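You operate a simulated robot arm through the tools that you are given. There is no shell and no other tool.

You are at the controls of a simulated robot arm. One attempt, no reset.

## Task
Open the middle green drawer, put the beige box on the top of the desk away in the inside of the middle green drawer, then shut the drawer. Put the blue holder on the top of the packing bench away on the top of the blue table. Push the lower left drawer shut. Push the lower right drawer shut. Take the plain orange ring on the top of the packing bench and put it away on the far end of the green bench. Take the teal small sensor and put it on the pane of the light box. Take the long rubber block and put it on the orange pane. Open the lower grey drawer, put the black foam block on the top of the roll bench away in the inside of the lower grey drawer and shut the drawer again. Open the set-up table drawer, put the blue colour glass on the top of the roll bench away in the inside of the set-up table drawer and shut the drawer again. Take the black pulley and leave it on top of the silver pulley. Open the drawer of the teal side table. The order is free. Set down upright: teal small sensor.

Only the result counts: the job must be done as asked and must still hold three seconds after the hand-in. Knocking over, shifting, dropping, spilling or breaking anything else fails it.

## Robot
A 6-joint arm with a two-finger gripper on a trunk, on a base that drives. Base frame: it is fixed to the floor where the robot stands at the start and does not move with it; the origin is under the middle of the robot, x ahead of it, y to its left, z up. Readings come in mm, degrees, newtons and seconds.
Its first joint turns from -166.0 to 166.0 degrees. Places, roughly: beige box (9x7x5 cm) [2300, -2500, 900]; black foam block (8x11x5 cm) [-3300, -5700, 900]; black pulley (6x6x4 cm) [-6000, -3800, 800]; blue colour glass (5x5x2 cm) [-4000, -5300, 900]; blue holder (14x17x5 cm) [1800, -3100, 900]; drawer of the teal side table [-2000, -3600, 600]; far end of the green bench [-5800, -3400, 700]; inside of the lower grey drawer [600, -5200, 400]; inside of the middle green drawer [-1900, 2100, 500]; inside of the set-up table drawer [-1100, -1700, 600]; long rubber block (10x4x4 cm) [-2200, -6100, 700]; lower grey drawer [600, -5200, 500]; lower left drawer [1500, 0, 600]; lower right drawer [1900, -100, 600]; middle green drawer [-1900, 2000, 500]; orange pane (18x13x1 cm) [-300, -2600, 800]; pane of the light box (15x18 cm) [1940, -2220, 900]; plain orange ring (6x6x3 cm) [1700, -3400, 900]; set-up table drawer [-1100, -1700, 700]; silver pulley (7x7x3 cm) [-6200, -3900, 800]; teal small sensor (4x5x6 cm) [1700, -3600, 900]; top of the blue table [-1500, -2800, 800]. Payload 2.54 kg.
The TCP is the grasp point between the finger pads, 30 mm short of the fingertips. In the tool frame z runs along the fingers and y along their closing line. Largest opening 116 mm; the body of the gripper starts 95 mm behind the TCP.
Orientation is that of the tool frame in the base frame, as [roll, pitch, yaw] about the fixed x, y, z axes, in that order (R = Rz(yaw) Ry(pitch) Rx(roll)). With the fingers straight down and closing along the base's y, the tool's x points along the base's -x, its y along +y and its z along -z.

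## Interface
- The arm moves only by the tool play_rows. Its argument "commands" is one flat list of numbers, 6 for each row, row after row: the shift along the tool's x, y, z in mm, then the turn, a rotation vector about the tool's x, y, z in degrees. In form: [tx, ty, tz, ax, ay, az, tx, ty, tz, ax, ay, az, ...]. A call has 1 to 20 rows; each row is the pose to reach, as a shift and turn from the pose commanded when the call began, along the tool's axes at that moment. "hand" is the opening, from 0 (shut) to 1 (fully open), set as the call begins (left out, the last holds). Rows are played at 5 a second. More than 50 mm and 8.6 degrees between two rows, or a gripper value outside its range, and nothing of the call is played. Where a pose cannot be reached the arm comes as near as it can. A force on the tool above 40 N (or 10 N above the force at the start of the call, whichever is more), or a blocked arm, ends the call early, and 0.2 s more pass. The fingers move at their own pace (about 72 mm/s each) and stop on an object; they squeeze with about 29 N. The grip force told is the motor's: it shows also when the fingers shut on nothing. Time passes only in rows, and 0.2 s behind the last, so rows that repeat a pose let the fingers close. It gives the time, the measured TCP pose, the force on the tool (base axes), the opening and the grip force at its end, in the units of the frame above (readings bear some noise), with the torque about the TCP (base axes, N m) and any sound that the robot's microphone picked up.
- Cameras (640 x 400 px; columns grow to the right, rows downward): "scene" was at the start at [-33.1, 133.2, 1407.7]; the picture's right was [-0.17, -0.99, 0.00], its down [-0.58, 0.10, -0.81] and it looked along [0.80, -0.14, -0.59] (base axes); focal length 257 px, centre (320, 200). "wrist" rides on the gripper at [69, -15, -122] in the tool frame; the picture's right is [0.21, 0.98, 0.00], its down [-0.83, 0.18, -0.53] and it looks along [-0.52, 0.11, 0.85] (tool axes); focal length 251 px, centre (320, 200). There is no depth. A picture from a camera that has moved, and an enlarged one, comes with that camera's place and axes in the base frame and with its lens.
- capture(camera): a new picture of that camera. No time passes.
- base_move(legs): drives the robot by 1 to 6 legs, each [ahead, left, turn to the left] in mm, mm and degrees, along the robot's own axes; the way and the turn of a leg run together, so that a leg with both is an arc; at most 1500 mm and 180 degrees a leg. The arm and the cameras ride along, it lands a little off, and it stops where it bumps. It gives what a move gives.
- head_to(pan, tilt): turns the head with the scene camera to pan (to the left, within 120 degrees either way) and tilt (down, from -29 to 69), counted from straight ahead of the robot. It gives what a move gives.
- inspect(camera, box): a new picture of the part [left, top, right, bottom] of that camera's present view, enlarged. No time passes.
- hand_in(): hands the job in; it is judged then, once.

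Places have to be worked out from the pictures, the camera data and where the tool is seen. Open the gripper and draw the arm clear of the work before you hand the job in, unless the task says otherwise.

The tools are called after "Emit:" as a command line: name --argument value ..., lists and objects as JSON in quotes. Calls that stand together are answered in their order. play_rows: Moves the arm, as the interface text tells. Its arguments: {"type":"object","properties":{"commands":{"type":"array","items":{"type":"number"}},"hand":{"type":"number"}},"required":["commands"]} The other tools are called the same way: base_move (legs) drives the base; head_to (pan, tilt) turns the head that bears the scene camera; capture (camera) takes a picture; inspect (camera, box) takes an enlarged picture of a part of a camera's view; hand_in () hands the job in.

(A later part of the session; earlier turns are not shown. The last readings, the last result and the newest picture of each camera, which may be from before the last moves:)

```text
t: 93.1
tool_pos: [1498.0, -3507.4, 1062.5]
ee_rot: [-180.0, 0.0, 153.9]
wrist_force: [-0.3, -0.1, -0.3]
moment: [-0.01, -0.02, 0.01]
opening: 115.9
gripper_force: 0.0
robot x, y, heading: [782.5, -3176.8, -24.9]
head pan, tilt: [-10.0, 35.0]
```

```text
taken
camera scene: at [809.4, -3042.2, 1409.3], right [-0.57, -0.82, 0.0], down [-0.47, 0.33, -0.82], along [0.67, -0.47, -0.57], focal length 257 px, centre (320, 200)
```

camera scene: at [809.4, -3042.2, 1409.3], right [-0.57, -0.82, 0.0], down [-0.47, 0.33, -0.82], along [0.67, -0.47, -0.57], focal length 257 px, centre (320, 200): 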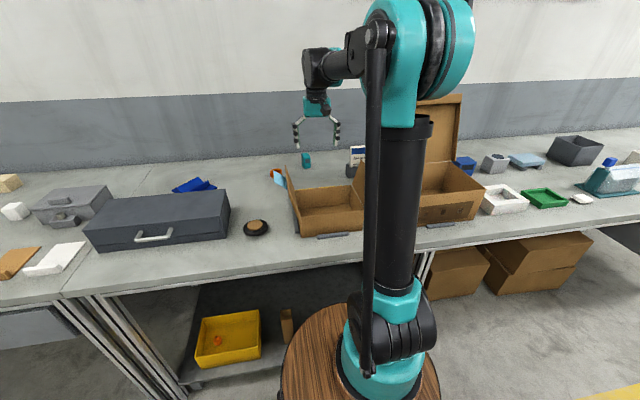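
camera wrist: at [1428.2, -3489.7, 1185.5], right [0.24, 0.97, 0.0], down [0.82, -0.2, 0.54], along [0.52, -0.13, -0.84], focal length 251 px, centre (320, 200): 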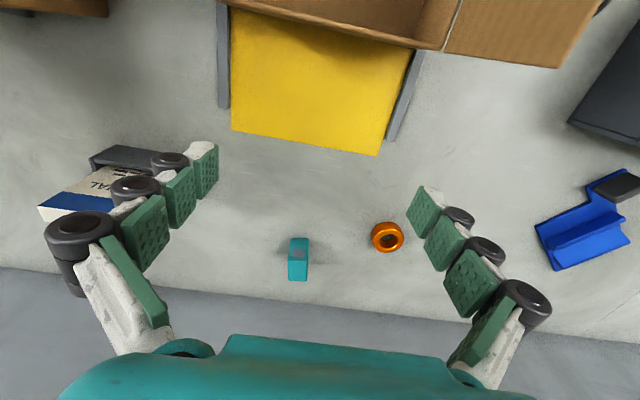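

The wrist view shows the teal sensor near (1699, -3594) and the orange ring beside it. I zoom in to see the sensor's shape and orientation.

Emit:
inspect --camera "wrist" --box '[250, 200, 430, 310]'

Emit:
inspect --camera "scene" --box '[240, 90, 400, 190]'

```text
3.56 times, centred on (340, 255) of wrist
camera zoom: at [1428.2, -3489.7, 1185.3], right [0.24, 0.97, 0.0], down [0.82, -0.2, 0.54], along [0.52, -0.13, -0.84], focal length 894 px, centre (249, 4)
```

zoom: 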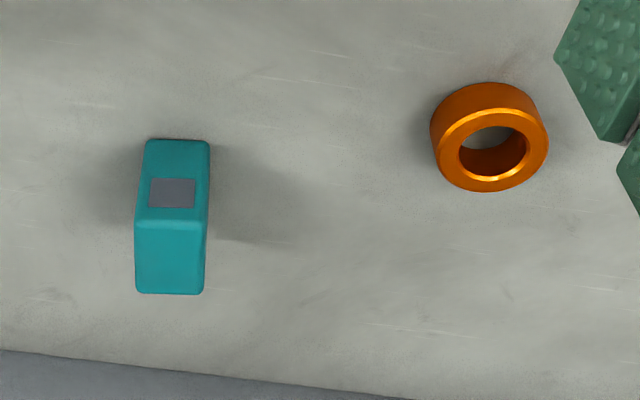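

```text
4.00 times, centred on (320, 140) of scene
camera zoom: at [809.4, -3042.2, 1409.3], right [-0.57, -0.82, 0.0], down [-0.47, 0.33, -0.82], along [0.67, -0.47, -0.57], focal length 1028 px, centre (320, 440)
```

zoom: 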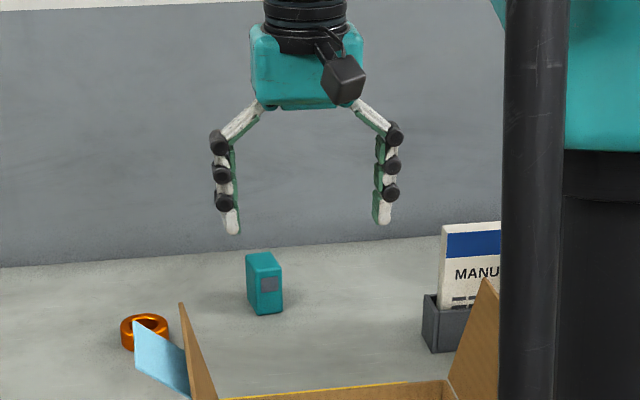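

I step closer and lower (and yaw about 10° to match the sensor's faces), then take a second wrist picture to triangulate height.

Emit:
play_rows --commands '[-40, 3, 15, 0, 0, -3, -80, 6, 30, 0, 0, -6, -120, 9, 45, 0, 0, -9, -150, 11, 60, 0, 0, -10]' --hand 0.7

Emit:
inspect --camera "wrist" --box '[220, 100, 420, 300]'

Emit:
capture --camera "wrist"

```text
t: 94.1
tool_pos: [1641.2, -3562.4, 1003.4]
ee_rot: [-179.9, 0.0, 163.8]
wrist_force: [-0.9, 1.0, 0.6]
moment: [-0.05, -0.04, 0.03]
opening: 81.3
gripper_force: 0.0
robot x, y, heading: [782.8, -3176.3, -24.8]
head pan, tilt: [-10.0, 35.0]
```

```text
2.00 times, centred on (320, 200) of wrist
camera zoom: at [1570.0, -3557.6, 1125.9], right [0.07, 1.0, 0.0], down [0.84, -0.05, 0.54], along [0.53, -0.04, -0.84], focal length 503 px, centre (320, 200)
```

zoom: 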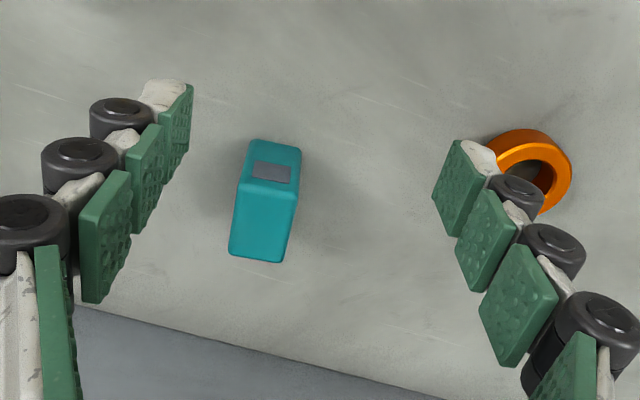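

```text
taken
camera wrist: at [1570.0, -3557.6, 1125.9], right [0.07, 1.0, 0.0], down [0.84, -0.05, 0.54], along [0.53, -0.04, -0.84], focal length 251 px, centre (320, 200)
```

wrist: 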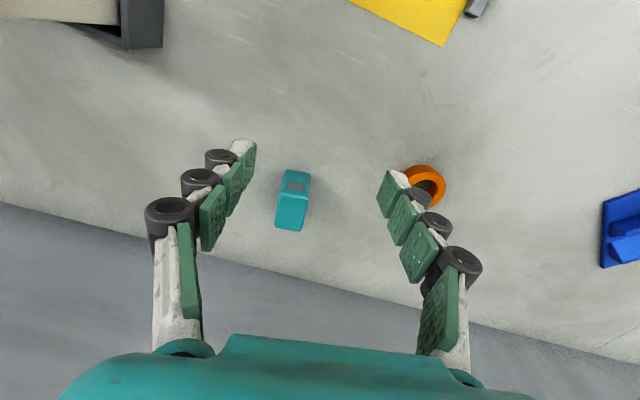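

Triangulation puts the bench top at z≈841 and the sensor's centre at (1732, -3603), top z≈890, faces aligned with my fingers. I go over it, descend with fingers around it, then check before closing.

Emit:
play_rows --commands '[-33, -4.6, 14, 0, 0, 0, -66, -9, 28, 0, 0, 0, -98.5, -13.7, 43, 0, 0, 0, -98.5, -13.7, 43, 0, 0, 0]' --hand 0.6

Emit:
capture --camera "wrist"

Emit:
inspect --camera "scene" --box '[240, 90, 400, 190]'

```text
t: 95.1
tool_pos: [1730.3, -3605.2, 958.0]
ee_rot: [-179.9, 0.1, 163.8]
wrist_force: [-0.2, -0.4, 0.5]
moment: [-0.01, -0.02, 0.01]
opening: 69.6
gripper_force: 0.1
robot x, y, heading: [781.7, -3179.2, -24.7]
head pan, tilt: [-10.0, 35.0]
```

```text
taken
camera wrist: at [1659.4, -3600.3, 1080.7], right [0.07, 1.0, 0.0], down [0.84, -0.05, 0.54], along [0.53, -0.04, -0.84], focal length 251 px, centre (320, 200)
```

wrist: 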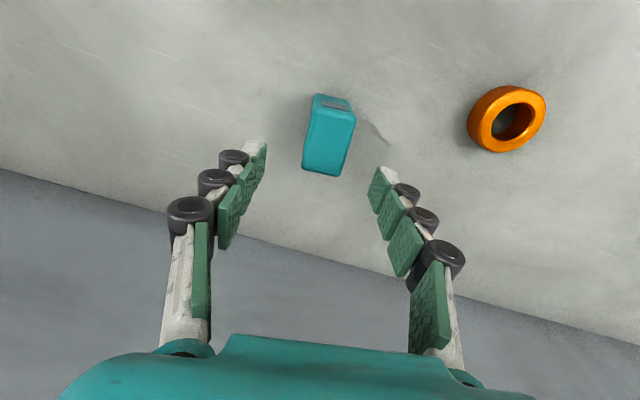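

```text
4.00 times, centred on (320, 140) of scene
camera zoom: at [809.3, -3042.2, 1409.3], right [-0.57, -0.82, 0.0], down [-0.47, 0.33, -0.82], along [0.67, -0.47, -0.57], focal length 1028 px, centre (320, 440)
```

zoom: 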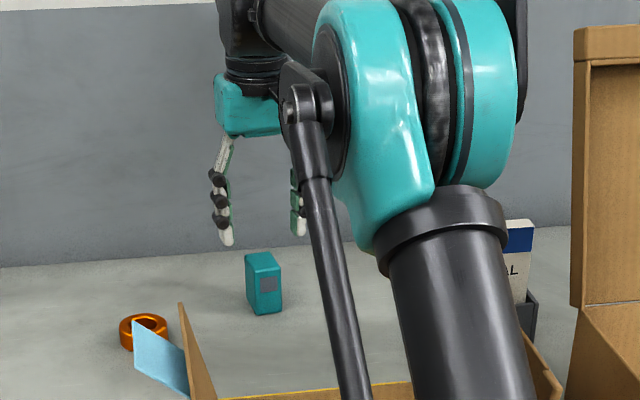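

The sensor sits centred between the fingers as seen from above. I descend to z≈888 watching the force.

Emit:
play_rows --commands '[0, 2, 20, 0, 0, 0, 0, 2, 40, 0, 0, 0, 0, 2, 55, 0, 0, 0, 0, 2, 70, 0, 0, 0]'

Emit:
capture --camera "wrist"

```text
t: 96.1
tool_pos: [1732.5, -3603.6, 887.9]
ee_rot: [-179.9, 0.2, 163.9]
wrist_force: [-0.2, -0.2, 0.4]
moment: [0.02, 0.02, -0.01]
opening: 69.8
gripper_force: 0.1
robot x, y, heading: [781.7, -3176.8, -24.8]
head pan, tilt: [-10.0, 35.0]
```

```text
taken
camera wrist: at [1660.6, -3598.6, 1010.8], right [0.07, 1.0, 0.0], down [0.84, -0.05, 0.54], along [0.53, -0.04, -0.84], focal length 251 px, centre (320, 200)
```

wrist: 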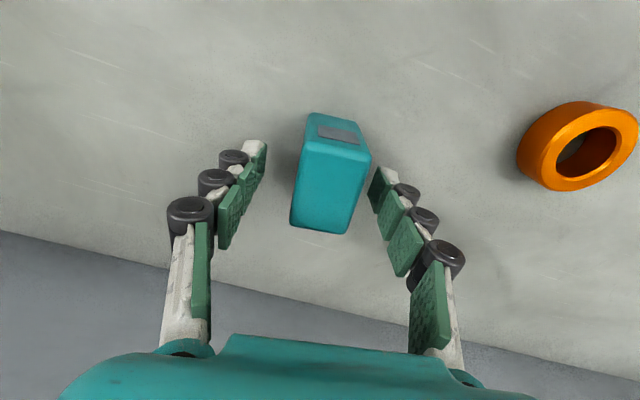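

The sensor stands between the pads with its top slightly above the TCP. I close on it.

Emit:
play_rows --commands '[0, 0, 0, 0, 0, 0, 0, 0, 0, 0, 0, 0, 0, 0, 0, 0, 0, 0, 0, 0, 0, 0, 0, 0]' --hand 0

Emit:
capture --camera "wrist"

```text
t: 97.1
tool_pos: [1731.0, -3603.3, 888.9]
ee_rot: [-179.9, 0.1, 163.8]
wrist_force: [-1.3, -0.3, 0.7]
moment: [-0.01, 0.02, -0.01]
opening: 31.1
gripper_force: 28.9
robot x, y, heading: [781.2, -3178.6, -25.0]
head pan, tilt: [-10.0, 35.0]
```

```text
taken
camera wrist: at [1660.7, -3598.7, 1010.7], right [0.07, 1.0, 0.0], down [0.84, -0.05, 0.54], along [0.53, -0.04, -0.84], focal length 251 px, centre (320, 200)
```

wrist: 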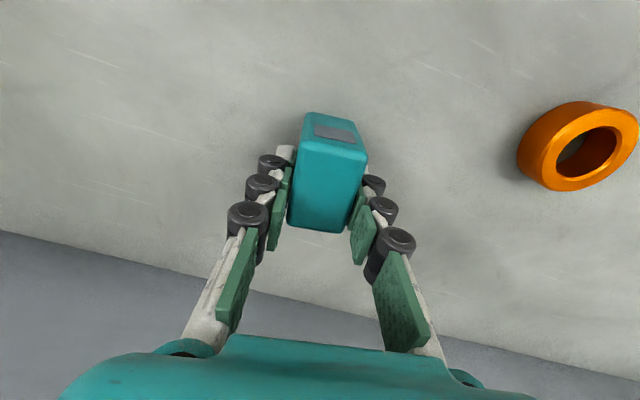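

The sensor is gripped (31 mm). I lift it straight up and draw the arm back to the tucked position.

Emit:
play_rows --commands '[0, 0, -20, 0, 0, 0, 0, 0, -60, 0, 0, 0, 0, 0, -105, 0, 0, 0, 0, 0, -150, 0, 0, 0, 0, 0, -190, 0, 0, 0, 46.4, 6.2, -190, 0, 0, 0, 92.8, 12.3, -190, 0, 0, 0, 139.3, 18.5, -190, 0, 0, 0, 185.7, 24.7, -190, 0, 0, 0, 232, 30.9, -190, 0, 0, 0, 278.5, 37, -190, 0, 0, 0, 325, 43.2, -190, 0, 0, 0, 371.3, 49.4, -190, 0, 0, 0, 417.8, 55.6, -190, 0, 0, 0, 464.2, 61.7, -190, 0, 0, 0, 510.6, 67.9, -190, 0, 0, 0]'

Emit:
capture --camera "wrist"

Emit:
base_move --legs '[[-60, 0, 0], [0, 1300, 0]]'

Emit:
head_to --pan 0 --tilt 40

Emit:
capture --camera "scene"

```text
t: 100.5
tool_pos: [1259.7, -3395.2, 1078.5]
ee_rot: [-179.9, 0.0, 163.8]
wrist_force: [1.2, -1.1, -0.6]
moment: [-0.03, 0.02, -0.05]
opening: 31.0
gripper_force: 29.0
robot x, y, heading: [783.6, -3175.0, -24.9]
head pan, tilt: [-10.0, 35.0]
```

```text
taken
camera wrist: at [1188.6, -3390.9, 1201.5], right [0.07, 1.0, 0.0], down [0.84, -0.05, 0.54], along [0.53, -0.04, -0.84], focal length 251 px, centre (320, 200)
```

wrist: 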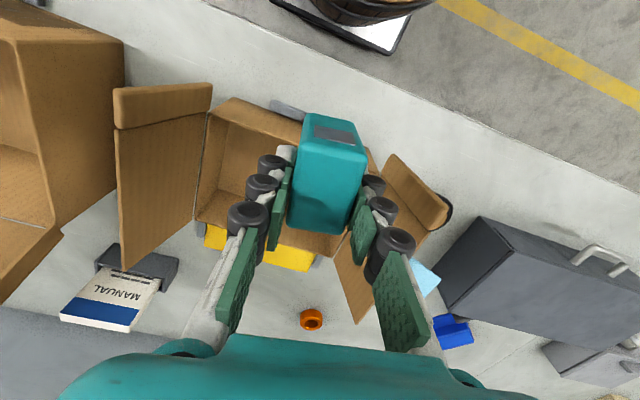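

```text
t: 107.7
tool_pos: [1757.4, -2190.0, 1079.0]
ee_rot: [-179.9, 0.1, 163.4]
wrist_force: [-0.1, 0.3, -1.0]
moment: [0.01, -0.01, 0.01]
opening: 30.8
gripper_force: 29.2
robot x, y, heading: [1279.9, -1965.8, -25.2]
head pan, tilt: [-10.0, 35.0]
```

```text
t: 108.4
tool_pos: [1758.0, -2191.1, 1078.1]
ee_rot: [-180.0, 0.0, 163.4]
wrist_force: [0.1, 0.1, -0.8]
moment: [0.04, 0.04, -0.01]
opening: 30.9
gripper_force: 28.9
robot x, y, heading: [1284.4, -1966.7, -25.2]
head pan, tilt: [0.0, 40.0]
```

```text
taken
camera scene: at [1314.8, -1819.3, 1401.7], right [-0.43, -0.9, 0.0], down [-0.58, 0.28, -0.77], along [0.69, -0.33, -0.64], focal length 257 px, centre (320, 200)
```

scene: 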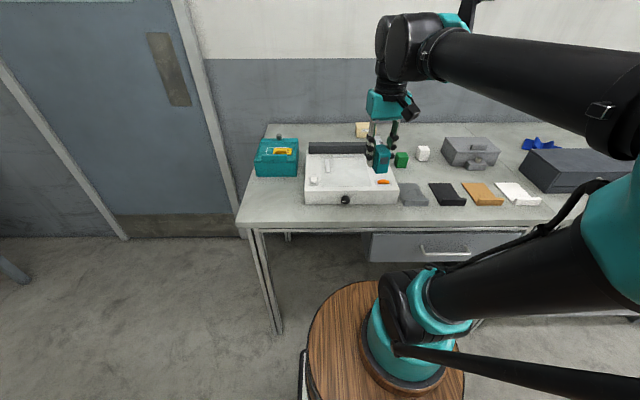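

The light box stands ahead on the desk. I zoom in to find its pane and what lies on it.

Emit:
inspect --camera "scene" --box '[240, 110, 440, 235]'

Emit:
capture --camera "wrist"

```text
3.20 times, centred on (340, 172) of scene
camera zoom: at [1314.8, -1819.3, 1401.7], right [-0.43, -0.9, 0.0], down [-0.58, 0.28, -0.77], along [0.69, -0.33, -0.64], focal length 822 px, centre (256, 288)
```

zoom: 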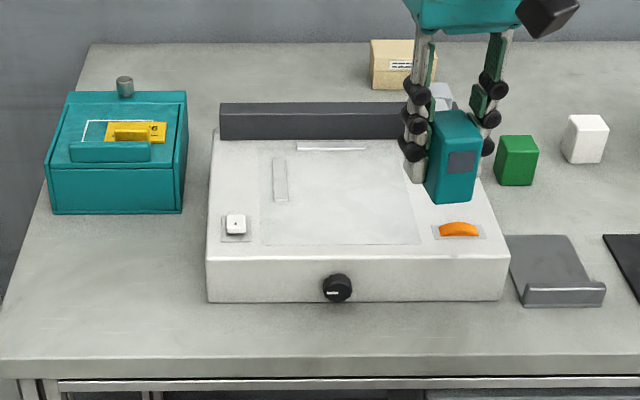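

```text
taken
camera wrist: at [1686.2, -2185.5, 1201.6], right [0.07, 1.0, 0.0], down [0.84, -0.06, 0.54], along [0.53, -0.04, -0.84], focal length 251 px, centre (320, 200)
```

wrist: 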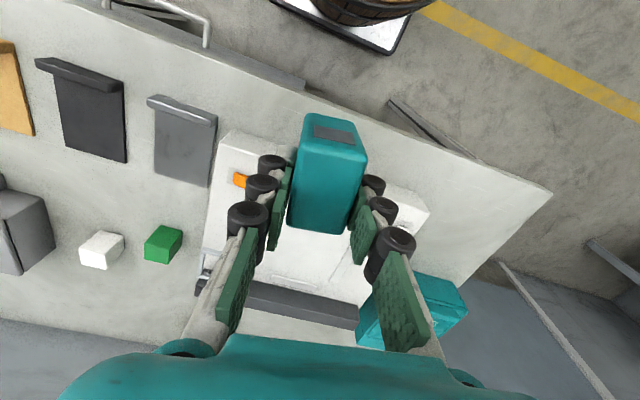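

The pane is the framed square on top of the light box, centre near (1940, -2220), z≈903. I carry the sensor over the free middle of the pane and descend to just above it.

Emit:
play_rows --commands '[-45, 4.5, 0, 0, 0, 0, -90, 9, 0, 0, 0, 0, -135, 13.5, 0, 0, 0, 0, -179.3, 18, 0, 0, 0, 0, -179.3, 18, 40, 0, 0, 0, -179.3, 18, 75, 0, 0, 0, -179.3, 18, 103, 0, 0, 0]'

Emit:
inspect --camera "scene" --box '[240, 110, 440, 235]'

Emit:
capture --camera "wrist"

```text
t: 110.0
tool_pos: [1933.4, -2226.5, 976.1]
ee_rot: [-179.9, 0.1, 163.4]
wrist_force: [-0.1, -0.4, -1.4]
moment: [-0.01, -0.03, -0.04]
opening: 31.1
gripper_force: 28.8
robot x, y, heading: [1285.3, -1969.2, -25.2]
head pan, tilt: [0.0, 40.0]
```

```text
3.20 times, centred on (340, 172) of scene
camera zoom: at [1314.8, -1819.3, 1401.7], right [-0.43, -0.9, 0.0], down [-0.58, 0.28, -0.77], along [0.69, -0.33, -0.64], focal length 822 px, centre (256, 288)
```

zoom: 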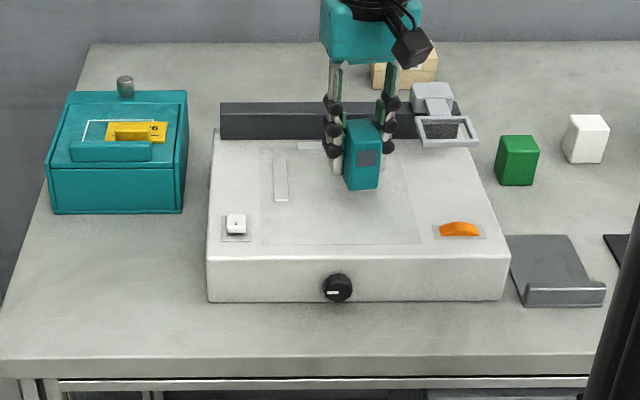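

```text
taken
camera wrist: at [1863.3, -2221.1, 1099.0], right [0.07, 1.0, 0.0], down [0.84, -0.06, 0.54], along [0.53, -0.04, -0.84], focal length 251 px, centre (320, 200)
```

wrist: 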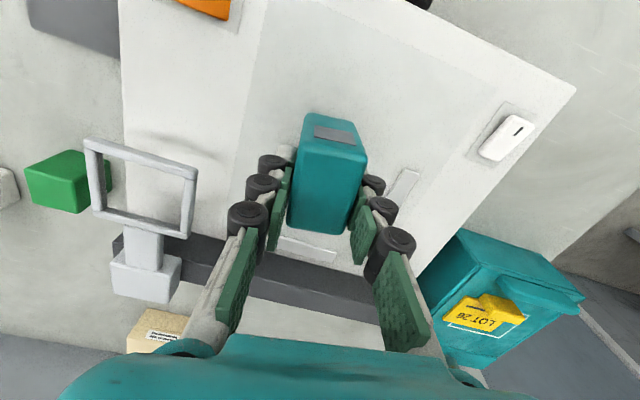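

Position over the pane looks right, clear of the guide strips. I lower in small steps and watch for contact.

Emit:
play_rows --commands '[0, 0, 6, 0, 0, 0, 0, 0, 12, 0, 0, 0, 0, 0, 18, 0, 0, 0, 0, 0, 22, 0, 0, 0]'

Emit:
play_rows --commands '[0, 0, 2, 0, 0, 0, 0, 0, 4, 0, 0, 0]'

Emit:
play_rows --commands '[0, 0, 2, 0, 0, 0, 0, 0, 4, 0, 0, 0]'

Emit:
inspect --camera "scene" --box '[290, 130, 390, 192]'

```text
t: 111.0
tool_pos: [1934.2, -2226.0, 953.2]
ee_rot: [-179.9, 0.1, 163.4]
wrist_force: [-0.1, 0.1, -0.3]
moment: [-0.01, 0.0, 0.0]
opening: 31.1
gripper_force: 28.7
robot x, y, heading: [1281.0, -1968.5, -25.1]
head pan, tilt: [0.0, 40.0]
```

```text
t: 111.6
tool_pos: [1935.1, -2223.6, 949.5]
ee_rot: [-179.9, 0.1, 163.4]
wrist_force: [-0.4, 0.4, -1.3]
moment: [0.02, 0.02, 0.06]
opening: 30.9
gripper_force: 29.6
robot x, y, heading: [1280.5, -1965.7, -25.3]
head pan, tilt: [0.0, 40.0]
```

```text
t: 112.2
tool_pos: [1936.2, -2224.4, 947.0]
ee_rot: [-179.9, 0.2, 163.3]
wrist_force: [2.8, -3.8, 25.0]
moment: [-0.08, -0.04, 0.0]
opening: 31.2
gripper_force: 29.1
robot x, y, heading: [1278.8, -1969.6, -25.2]
head pan, tilt: [0.0, 40.0]
```

```text
6.40 times, centred on (340, 161) of scene
camera zoom: at [1314.2, -1819.2, 1401.7], right [-0.43, -0.9, 0.0], down [-0.58, 0.28, -0.77], along [0.69, -0.33, -0.64], focal length 1645 px, centre (192, 450)
```

zoom: 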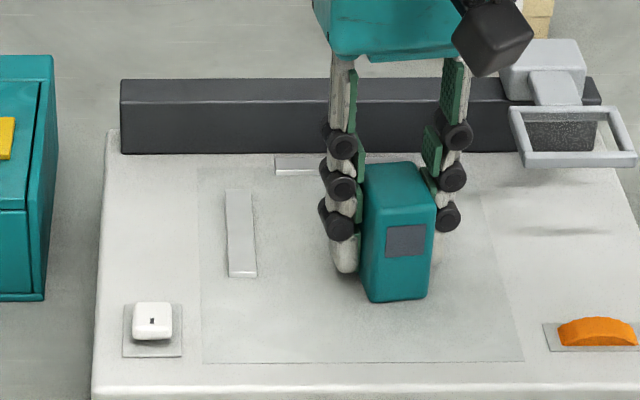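

Contact at z≈947 (25 N), sensor stands on the pane. I ease off, open partly and lift straight up.

Emit:
play_rows --commands '[0, 0, -1.5, 0, 0, 0, 0, 0, -1.5, 0, 0, 0, 0, 0, -1.5, 0, 0, 0]' --hand 0.5

Emit:
play_rows --commands '[0, 0, -20, 0, 0, 0, 0, 0, -50, 0, 0, 0, 0, 0, -90, 0, 0, 0, 0, 0, -130, 0, 0, 0]'

Emit:
inspect --camera "scene" --box '[240, 110, 440, 235]'

Emit:
capture --camera "wrist"

```text
t: 113.0
tool_pos: [1934.0, -2225.1, 948.1]
ee_rot: [-179.9, 0.1, 163.4]
wrist_force: [-0.5, -0.8, -0.1]
moment: [0.0, 0.03, 0.0]
opening: 57.9
gripper_force: 0.1
robot x, y, heading: [1283.5, -1971.7, -25.2]
head pan, tilt: [0.0, 40.0]
```

```text
t: 114.0
tool_pos: [1934.9, -2225.1, 1077.7]
ee_rot: [-179.9, 0.1, 163.4]
wrist_force: [0.2, -0.4, 0.8]
moment: [0.01, -0.03, -0.01]
opening: 58.1
gripper_force: 0.1
robot x, y, heading: [1282.0, -1968.2, -25.3]
head pan, tilt: [0.0, 40.0]
```

```text
3.20 times, centred on (340, 172) of scene
camera zoom: at [1314.9, -1819.3, 1401.7], right [-0.43, -0.9, 0.0], down [-0.58, 0.28, -0.77], along [0.69, -0.33, -0.64], focal length 822 px, centre (256, 288)
```

zoom: 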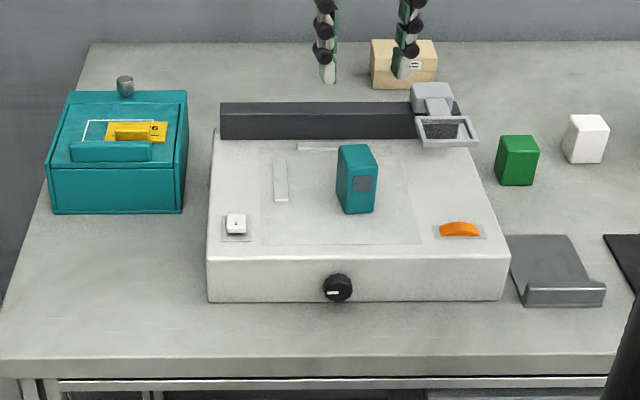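

```text
taken
camera wrist: at [1863.5, -2220.1, 1199.3], right [0.07, 1.0, 0.0], down [0.84, -0.06, 0.54], along [0.53, -0.04, -0.84], focal length 251 px, centre (320, 200)
```

wrist: 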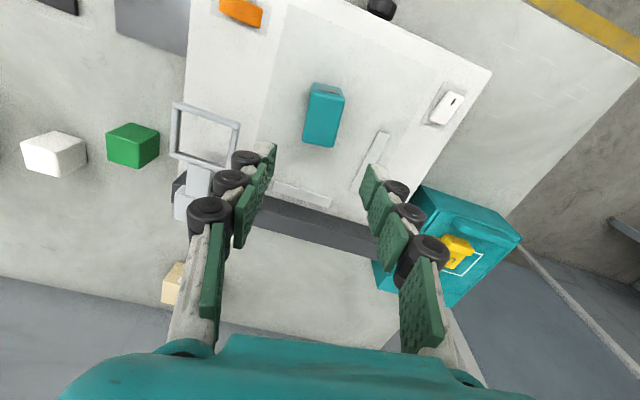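

The sensor stands upright in the pane. Next is the beige box farther back on this desk; I drive 90 mm ahead for reach and look at it from above.

Emit:
base_move --legs '[[90, -20, 0]]'

Emit:
play_rows --commands '[-30, -30, 0, 0, 0, 2, -60, -60, 0, 0, 0, 4, -90, -90, 0, 0, 0, 6, -120, -115, 0, 0, 0, 8, -150, -135, 0, 0, 0, 10]' --hand 1

Emit:
capture --camera "wrist"

Emit:
inspect --camera "scene" --box '[280, 80, 480, 205]'

```text
t: 115.1
tool_pos: [2006.8, -2281.4, 1075.7]
ee_rot: [-180.0, 0.1, 163.5]
wrist_force: [-0.3, 0.8, 0.1]
moment: [0.02, 0.0, -0.02]
opening: 58.0
gripper_force: 0.1
robot x, y, heading: [1353.0, -2024.6, -25.4]
head pan, tilt: [0.0, 40.0]
```

```text
t: 116.3
tool_pos: [2114.8, -2452.5, 1078.6]
ee_rot: [-179.9, 0.2, 153.4]
wrist_force: [-1.0, 0.1, 0.8]
moment: [-0.01, 0.02, -0.01]
opening: 115.6
gripper_force: 0.0
robot x, y, heading: [1356.0, -2023.1, -25.1]
head pan, tilt: [0.0, 40.0]
```

```text
taken
camera wrist: at [2044.9, -2436.5, 1202.8], right [0.25, 0.97, 0.0], down [0.82, -0.21, 0.54], along [0.52, -0.13, -0.84], focal length 251 px, centre (320, 200)
```

wrist: 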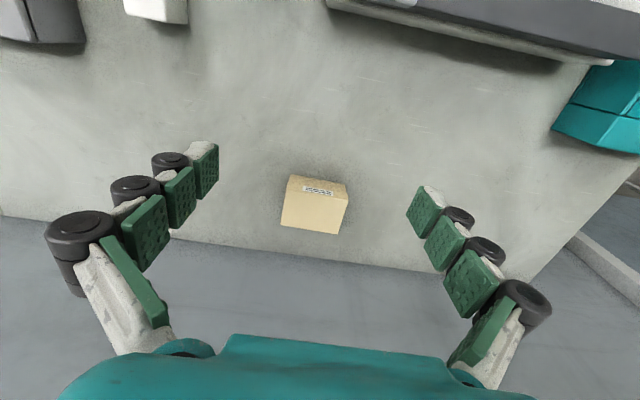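

```text
3.20 times, centred on (380, 142) of scene
camera zoom: at [1387.3, -1875.5, 1401.7], right [-0.43, -0.9, 0.0], down [-0.58, 0.27, -0.77], along [0.69, -0.33, -0.64], focal length 822 px, centre (128, 384)
```

zoom: 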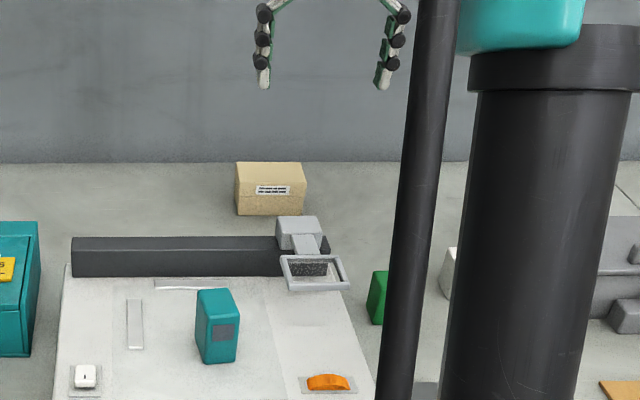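

The beige box lies ahead between the open fingers' view. I zoom in for its edges.

Emit:
inspect --camera "wrist" --box '[260, 150, 380, 255]'

```text
3.81 times, centred on (320, 202) of wrist
camera zoom: at [2044.9, -2436.5, 1202.8], right [0.25, 0.97, 0.0], down [0.82, -0.21, 0.54], along [0.52, -0.13, -0.84], focal length 958 px, centre (320, 190)
```

zoom: 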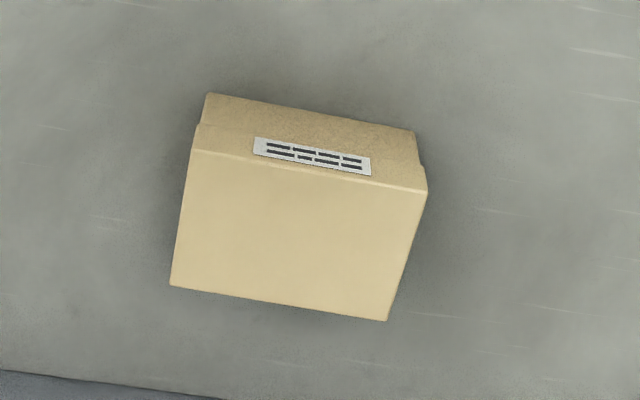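

The box is about 89 x 65 mm, centred at (2249, -2500), aligned with my gripper. I move above it with the hand fully open and check alignment before descending.

Emit:
play_rows --commands '[-36, 4.5, 20, 0, 0, 0, -72, 9, 45, 0, 0, 0, -108, 13.5, 75, 0, 0, 0, -141.1, 17.5, 105, 0, 0, 0]' --hand 1

Emit:
capture --camera "wrist"

```text
t: 117.3
tool_pos: [2248.9, -2501.1, 973.6]
ee_rot: [-179.9, 0.2, 153.4]
wrist_force: [-0.1, 0.1, 0.4]
moment: [-0.03, -0.06, 0.02]
opening: 115.8
gripper_force: 0.1
robot x, y, heading: [1355.1, -2025.3, -25.4]
head pan, tilt: [0.0, 40.0]
```

```text
taken
camera wrist: at [2178.9, -2483.7, 1096.1], right [0.25, 0.97, 0.0], down [0.82, -0.21, 0.54], along [0.52, -0.13, -0.84], focal length 251 px, centre (320, 200)
```

wrist: 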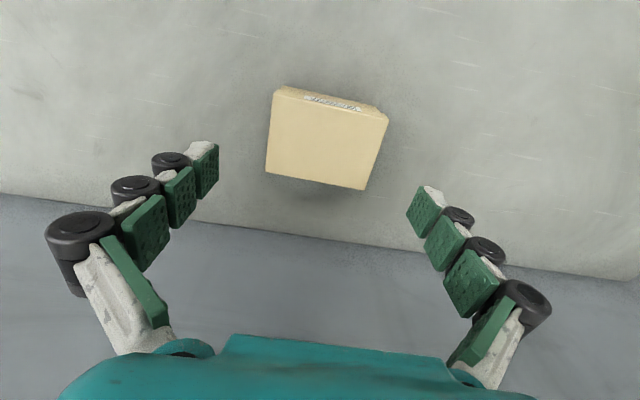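

Alignment agrees within 3 mm (box top z≈896). I descend with a 2.5 mm correction and close.

Emit:
play_rows --commands '[0, 2.5, 25, 0, 0, 0, 0, 2.5, 50, 0, 0, 0, 0, 2.5, 72, 0, 0, 0, 0, 2.5, 90, 0, 0, 0]' --hand 1

Emit:
play_rows --commands '[0, 0, 0, 0, 0, 0, 0, 0, 0, 0, 0, 0, 0, 0, 0, 0, 0, 0, 0, 0, 0, 0, 0, 0]' --hand 0

Emit:
capture --camera "wrist"

```text
t: 118.3
tool_pos: [2249.3, -2499.1, 882.2]
ee_rot: [-179.9, 0.1, 153.4]
wrist_force: [-0.2, -0.2, 0.4]
moment: [0.02, 0.0, -0.01]
opening: 116.1
gripper_force: 0.1
robot x, y, heading: [1353.8, -2024.5, -25.1]
head pan, tilt: [0.0, 40.0]
```

```text
t: 119.3
tool_pos: [2249.2, -2499.3, 882.3]
ee_rot: [-179.9, 0.1, 153.4]
wrist_force: [1.5, 0.1, 1.1]
moment: [0.13, -0.09, -0.05]
opening: 89.1
gripper_force: 28.0
robot x, y, heading: [1355.2, -2022.4, -25.4]
head pan, tilt: [0.0, 40.0]
```

```text
taken
camera wrist: at [2179.8, -2482.5, 1005.6], right [0.25, 0.97, 0.0], down [0.82, -0.21, 0.54], along [0.52, -0.13, -0.84], focal length 251 px, centre (320, 200)
```

wrist: 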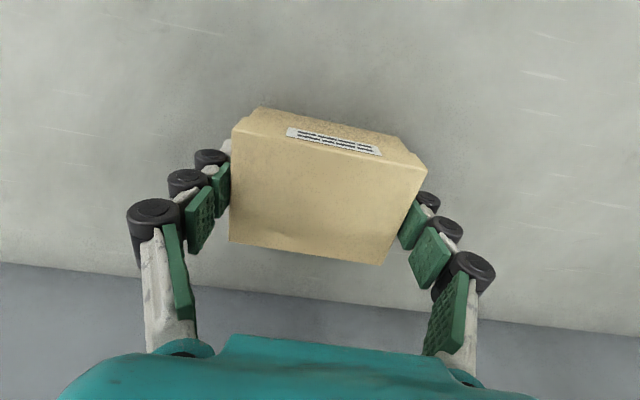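

Gripped at 89 mm. I lift it high and retract over the front of the robot.

Emit:
play_rows --commands '[0, 0, -15, 0, 0, 0, 0, 0, -50, 0, 0, 0, 0, 0, -95, 0, 0, 0, 0, 0, -140, 0, 0, 0, 0, 0, -185, 0, 0, 0, 46, 4, -190, 0, 0, 0, 92, 8, -190, 0, 0, 0, 138, 12, -190, 0, 0, 0, 184, 16, -190, 0, 0, 0, 230, 20, -190, 0, 0, 0, 276, 24, -190, 0, 0, 0, 322, 28, -190, 0, 0, 0, 368, 32, -190, 0, 0, 0, 414, 36, -190, 0, 0, 0, 460, 40, -190, 0, 0, 0, 506, 45, -190, 0, 0, 0]'

Emit:
head_to --pan 110 --tilt 20

Emit:
capture --camera "scene"

Emit:
capture --camera "wrist"

```text
t: 122.7
tool_pos: [1816.6, -2232.5, 1074.7]
ee_rot: [-179.9, 0.1, 153.4]
wrist_force: [-0.1, 0.6, -2.0]
moment: [-0.01, 0.01, 0.0]
opening: 89.2
gripper_force: 28.8
robot x, y, heading: [1355.5, -2025.3, -25.4]
head pan, tilt: [0.0, 40.0]
```

```text
t: 124.6
tool_pos: [1815.6, -2231.7, 1074.2]
ee_rot: [-179.9, 0.0, 153.4]
wrist_force: [0.9, 0.6, -1.0]
moment: [-0.05, 0.01, 0.01]
opening: 89.3
gripper_force: 28.8
robot x, y, heading: [1356.5, -2023.1, -25.3]
head pan, tilt: [110.0, 20.0]
```

```text
taken
camera scene: at [1319.5, -1746.8, 1433.1], right [1.0, -0.09, 0.0], down [-0.03, -0.34, -0.94], along [0.09, 0.94, -0.34], focal length 257 px, centre (320, 200)
```

scene: 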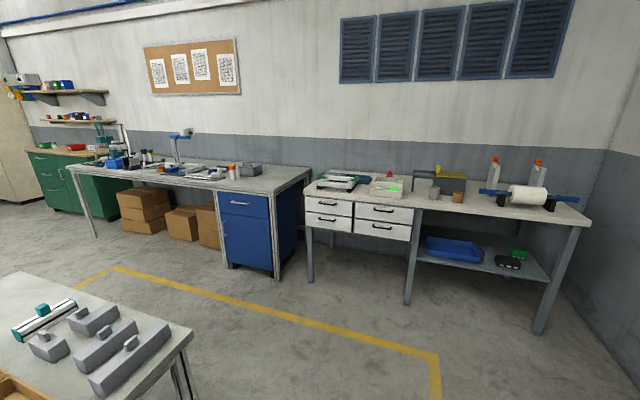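

```text
taken
camera wrist: at [1747.5, -2214.9, 1197.6], right [0.25, 0.97, 0.0], down [0.82, -0.21, 0.54], along [0.52, -0.13, -0.84], focal length 251 px, centre (320, 200)
```

wrist: 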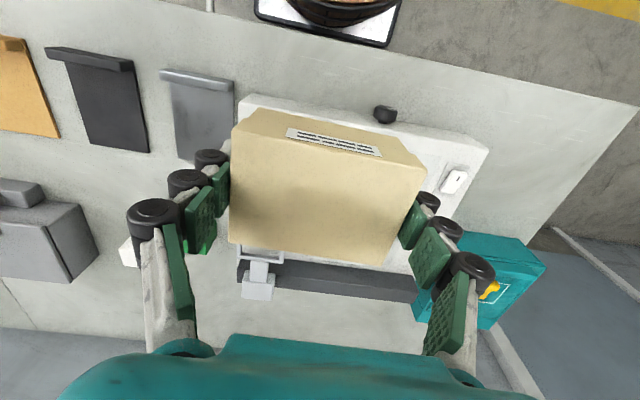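

The way along the left aisle is free. I back out and drive with the box toward the green cabinet.

Emit:
base_move --legs '[[0, 1260, 0], [-1500, 0, 0], [-1500, 0, 0]]'

Emit:
head_to --pan 120 --tilt 20

Emit:
capture --camera "scene"

```text
t: 144.8
tool_pos: [-352.0, 184.9, 1074.7]
ee_rot: [-180.0, 0.1, 152.8]
wrist_force: [0.0, 0.3, -1.0]
moment: [0.0, 0.0, -0.01]
opening: 89.3
gripper_force: 29.5
robot x, y, heading: [-813.8, 393.3, -25.9]
head pan, tilt: [110.0, 20.0]
```

```text
t: 145.6
tool_pos: [-351.9, 184.3, 1074.4]
ee_rot: [-180.0, 0.0, 152.8]
wrist_force: [-0.1, 0.2, -0.9]
moment: [0.01, 0.01, 0.02]
opening: 89.4
gripper_force: 28.3
robot x, y, heading: [-812.3, 397.4, -25.8]
head pan, tilt: [120.0, 20.0]
```

```text
taken
camera scene: at [-860.6, 674.7, 1433.1], right [1.0, 0.07, 0.0], down [0.02, -0.34, -0.94], along [-0.07, 0.94, -0.34], focal length 257 px, centre (320, 200)
```

scene: 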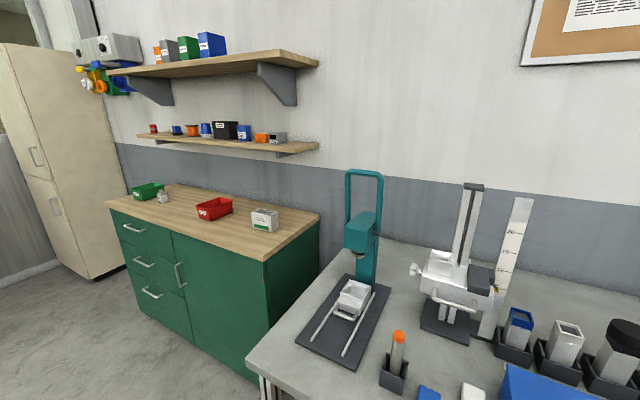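

The green cabinet's left half holds three drawers, middle handle near (-2005, 1916). I back on to it and turn left to face it.

Emit:
base_move --legs '[[-1500, 0, 0], [-150, 0, 0], [0, 0, 90.5]]'

Emit:
head_to --pan 0 --tilt 38

Emit:
capture --camera "scene"

```text
t: 157.6
tool_pos: [-2051.7, 1568.8, 1075.6]
ee_rot: [-180.0, 0.1, -118.0]
wrist_force: [-0.6, -0.3, -1.8]
moment: [-0.01, 0.04, -0.01]
opening: 89.3
gripper_force: 29.0
robot x, y, heading: [-2271.4, 1111.1, 63.6]
head pan, tilt: [120.0, 20.0]
```

```text
t: 159.6
tool_pos: [-2052.7, 1568.5, 1075.1]
ee_rot: [-179.8, 0.2, -118.0]
wrist_force: [0.3, 0.1, -1.4]
moment: [-0.02, -0.01, -0.02]
opening: 89.0
gripper_force: 29.0
robot x, y, heading: [-2275.1, 1111.0, 63.4]
head pan, tilt: [0.0, 38.0]
```

```text
taken
camera scene: at [-2420.8, 1147.6, 1404.7], right [0.89, -0.45, 0.0], down [-0.28, -0.55, -0.79], along [0.35, 0.7, -0.62], focal length 257 px, centre (320, 200)
```

scene: 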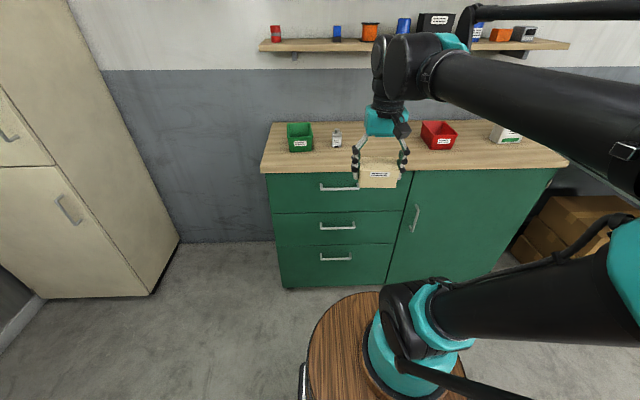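

Middle drawer handle triangulates to about (-1967, 1874, 581); the cabinet top is near z≈870 with free room at its front. I set the box down there for a moment so my hand is free to open the drawer.

Emit:
play_rows --commands '[-43, -19.6, 0, 0, 0, 0, -86, -39.2, 0, 0, 0, 0, -129, -58.8, 0, 0, 0, 0, -172, -78.4, 0, 0, 0, 0, -215, -98, 0, 0, 0, 0, -258, -117.6, 0, 0, 0, 0, -301, -137.2, 0, 0, 0, 0, -344, -156.8, 0, 0, 0, 0, -387, -176.4, 0, 0, 0, 0, -427, -196, 0, 0, 0, 0, -427, -196, 45, 0, 0, 0, -427, -196, 90, 0, 0, 0, -427, -196, 130, 0, 0, 0]'

Emit:
capture --camera "wrist"

Emit:
capture --camera "scene"

```text
t: 162.4
tool_pos: [-1678.8, 1852.7, 945.3]
ee_rot: [-179.9, 0.2, -118.0]
wrist_force: [-1.2, -0.4, -1.1]
moment: [0.01, -0.06, -0.02]
opening: 89.4
gripper_force: 29.7
robot x, y, heading: [-2273.2, 1113.6, 63.3]
head pan, tilt: [0.0, 38.0]
```

```text
taken
camera wrist: at [-1698.6, 1784.0, 1067.7], right [-0.96, 0.27, 0.0], down [0.23, 0.81, 0.54], along [0.15, 0.52, -0.84], focal length 251 px, centre (320, 200)
```

wrist: 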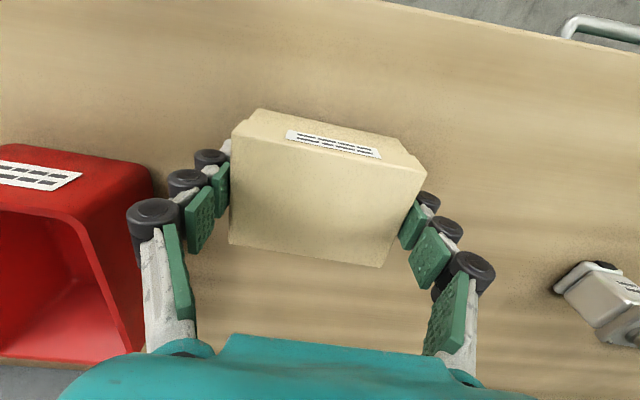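

```text
taken
camera scene: at [-2420.7, 1147.5, 1404.7], right [0.89, -0.45, 0.0], down [-0.28, -0.55, -0.79], along [0.35, 0.7, -0.62], focal length 257 px, centre (320, 200)
```

scene: 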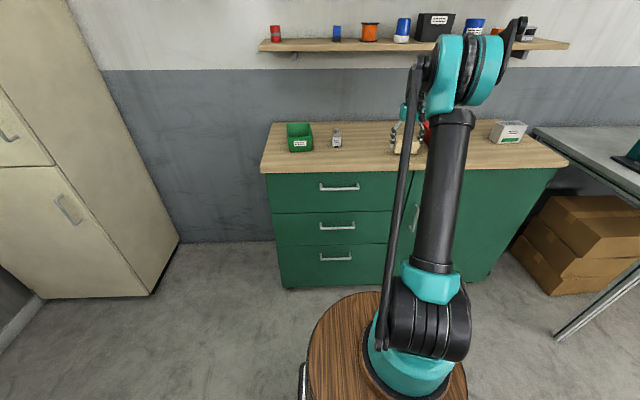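

The red tray is about 117 mm to the side, clear. I lower the box onto the cabinet top in small steps.

Emit:
play_rows --commands '[0, 0, 8, 0, 0, 0, 0, 0, 16, 0, 0, 0, 0, 0, 24, 0, 0, 0, 0, 0, 28, 0, 0, 0]'

Emit:
play_rows --commands '[0, 0, 2, 0, 0, 0, 0, 0, 4, 0, 0, 0, 0, 0, 6, 0, 0, 0]'

```text
t: 163.5
tool_pos: [-1679.9, 1852.4, 921.9]
ee_rot: [-180.0, 0.2, -118.0]
wrist_force: [-3.3, -5.1, 19.7]
moment: [0.18, 0.45, 0.14]
opening: 89.5
gripper_force: 28.8
robot x, y, heading: [-2272.0, 1109.1, 63.1]
head pan, tilt: [0.0, 38.0]
stopped in row 4: the force on the tool passed its limit at 48 N (the readings are from after the stop); the commanded pose is now the measured one
```

```text
t: 163.9
tool_pos: [-1679.5, 1853.2, 921.3]
ee_rot: [179.9, 0.2, -118.0]
wrist_force: [-4.1, -5.5, 18.4]
moment: [0.13, 0.46, 0.11]
opening: 89.3
gripper_force: 29.4
robot x, y, heading: [-2271.8, 1113.8, 63.6]
head pan, tilt: [0.0, 38.0]
stopped in row 1: the force on the tool passed its limit at 46 N (the readings are from after the stop); the commanded pose is now the measured one
```

Contact at z≈921 (so the top is near z≈885). I open to 104 mm and lift away.

Emit:
play_rows --commands '[0, 0, -1, 0, 0, 0, 0, 0, -1, 0, 0, 0, 0, 0, -1, 0, 0, 0]' --hand 0.9

Emit:
play_rows --commands '[0, 0, -20, 0, 0, 0, 0, 0, -60, 0, 0, 0, 0, 0, -105, 0, 0, 0, 0, 0, -150, 0, 0, 0, 45, 10, -150, 0, 0, 0, 90, 20, -150, 0, 0, 0, 135, 30, -150, 0, 0, 0, 180, 45, -150, 0, 0, 0, 220, 70, -150, 0, 0, 0, 255, 100, -150, 0, 0, 0]'

Emit:
capture --camera "wrist"

Emit:
capture --camera "scene"

```text
t: 164.7
tool_pos: [-1678.1, 1853.9, 921.2]
ee_rot: [180.0, 0.2, -118.0]
wrist_force: [0.6, -0.6, -0.1]
moment: [0.0, -0.02, 0.0]
opening: 104.3
gripper_force: 0.0
robot x, y, heading: [-2274.3, 1112.1, 63.2]
head pan, tilt: [0.0, 38.0]
```

```text
t: 166.9
tool_pos: [-1887.5, 1673.7, 1071.4]
ee_rot: [-180.0, 0.2, -118.0]
wrist_force: [0.4, 0.5, -0.2]
moment: [-0.08, 0.05, -0.02]
opening: 104.5
gripper_force: 0.1
robot x, y, heading: [-2271.8, 1110.3, 63.2]
head pan, tilt: [0.0, 38.0]
```

```text
taken
camera wrist: at [-1907.1, 1605.6, 1193.6], right [-0.96, 0.27, 0.0], down [0.23, 0.81, 0.54], along [0.15, 0.52, -0.84], focal length 251 px, centre (320, 200)
```

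wrist: 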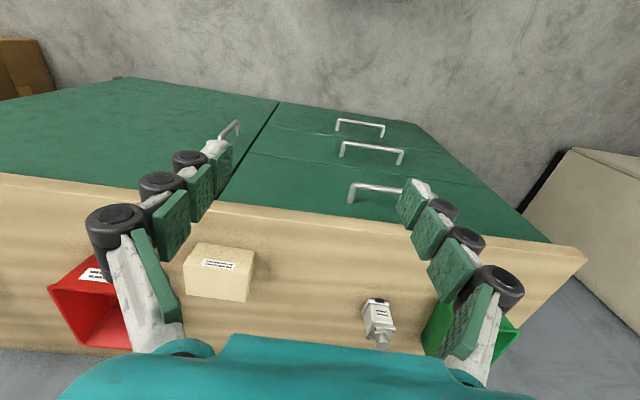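

```text
taken
camera scene: at [-2420.4, 1147.9, 1404.7], right [0.89, -0.45, 0.0], down [-0.28, -0.55, -0.79], along [0.35, 0.7, -0.62], focal length 257 px, centre (320, 200)
```

scene: 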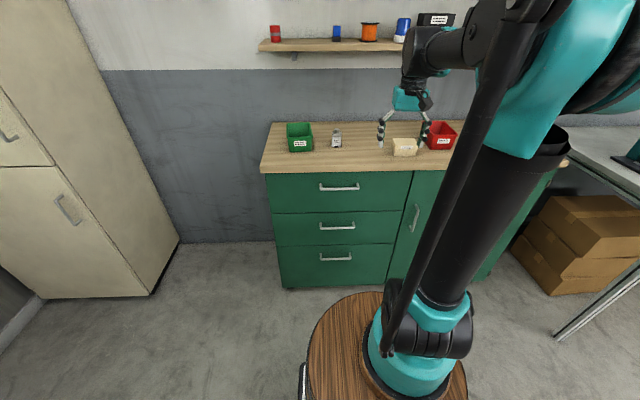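

Box rests safely. Now a zoom on the drawer handles from above to measure their stand-off.

Emit:
inspect --camera "wrist" --box '[300, 100, 440, 210]'

Emit:
inspect --camera "scene" --box '[260, 160, 420, 300]'

```text
3.64 times, centred on (370, 155) of wrist
camera zoom: at [-1907.1, 1605.6, 1193.6], right [-0.96, 0.27, 0.0], down [0.23, 0.81, 0.54], along [0.15, 0.52, -0.84], focal length 914 px, centre (138, 364)
```

zoom: 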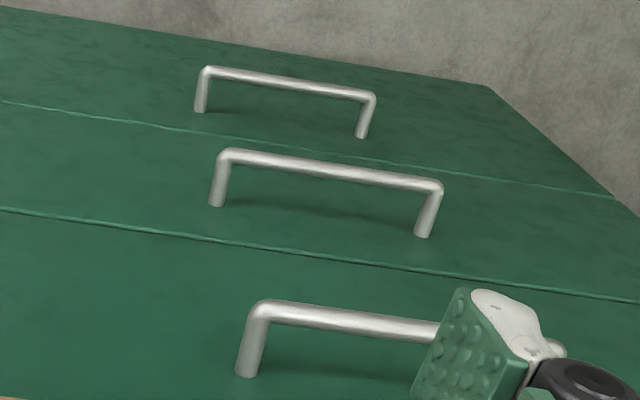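

```text
2.86 times, centred on (340, 230) of scene
camera zoom: at [-2420.4, 1147.9, 1404.7], right [0.89, -0.45, 0.0], down [-0.28, -0.55, -0.79], along [0.35, 0.7, -0.62], focal length 734 px, centre (263, 114)
```

zoom: 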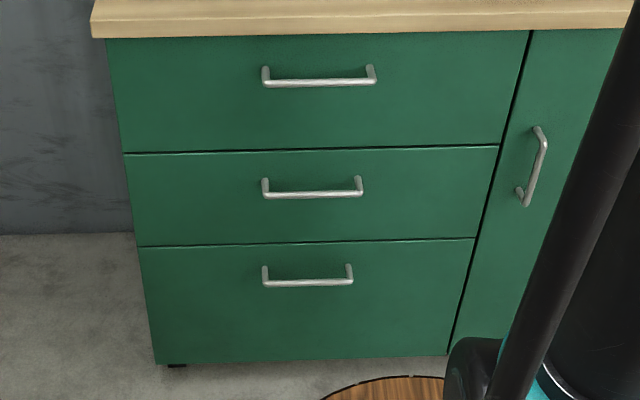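

The bar stands ~38 mm off the panel, 152 mm long, centred near (-1975, 1855, 584), about 9 mm thick. I back the base off 200 mm, square up to the cabinet, and turn the hand so the fingers can close in the vertical plane.

Emit:
base_move --legs '[[-200, 80, 1.7]]'

Emit:
play_rows --commands '[0, 0, 0, 0, 0, 8, 0, 0, 0, 0, 0, 16, 0, 0, 0, 0, 0, 24, 0, 0, 0, 0, 0, 32, 0, 0, 0, 0, 0, 40, 0, 0, 0, 0, 0, 48, 0, 0, 0, 0, 0, 56, 0, 0, 0, 0, 0, 64, 0, 0, 0, 0, 0, 72, 0, 0, 0, 0, 0, 80, 0, 0, 0, 0, 0, 88, 0, 0, 0, 0, 0, 90]' --hand 0.25

Emit:
head_to --pan 0 --tilt 35

Emit:
capture --camera "scene"

Emit:
capture --camera "wrist"

```text
t: 168.6
tool_pos: [-2064.5, 1538.4, 1072.7]
ee_rot: [179.9, 0.1, -116.3]
wrist_force: [0.1, -0.2, -1.1]
moment: [-0.01, -0.03, -0.02]
opening: 104.5
gripper_force: 0.0
robot x, y, heading: [-2433.8, 965.3, 64.8]
head pan, tilt: [0.0, 38.0]
```

```text
t: 171.2
tool_pos: [-2064.4, 1538.4, 1070.6]
ee_rot: [179.8, 0.0, 153.5]
wrist_force: [-0.5, -0.7, 0.2]
moment: [0.02, -0.01, -0.01]
opening: 29.0
gripper_force: 0.0
robot x, y, heading: [-2434.7, 969.4, 65.0]
head pan, tilt: [0.0, 38.0]
```

```text
t: 171.8
tool_pos: [-2065.6, 1539.1, 1070.3]
ee_rot: [179.9, 0.1, 153.6]
wrist_force: [0.5, -0.7, 0.7]
moment: [-0.01, 0.0, 0.0]
opening: 29.0
gripper_force: 0.1
robot x, y, heading: [-2432.2, 965.1, 65.1]
head pan, tilt: [0.0, 35.0]
```

```text
taken
camera scene: at [-2582.8, 998.1, 1409.3], right [0.91, -0.42, 0.0], down [-0.24, -0.52, -0.82], along [0.35, 0.74, -0.57], focal length 257 px, centre (320, 200)
```

scene: 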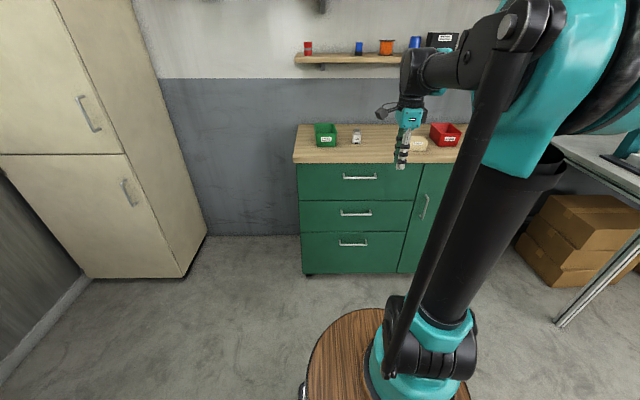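

```text
taken
camera wrist: at [-2134.9, 1555.0, 1193.9], right [0.24, 0.97, 0.0], down [0.82, -0.21, 0.54], along [0.52, -0.13, -0.84], focal length 251 px, centre (320, 200)
```

wrist: 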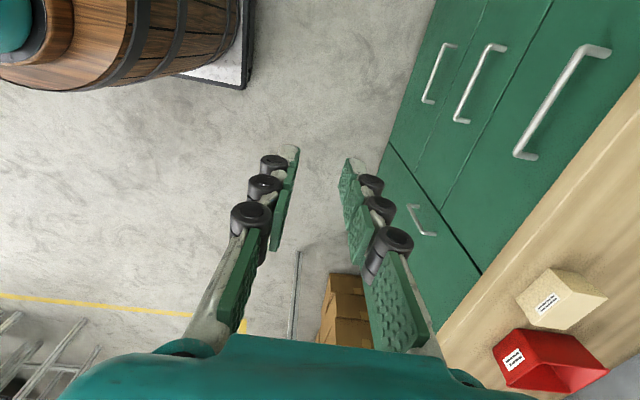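

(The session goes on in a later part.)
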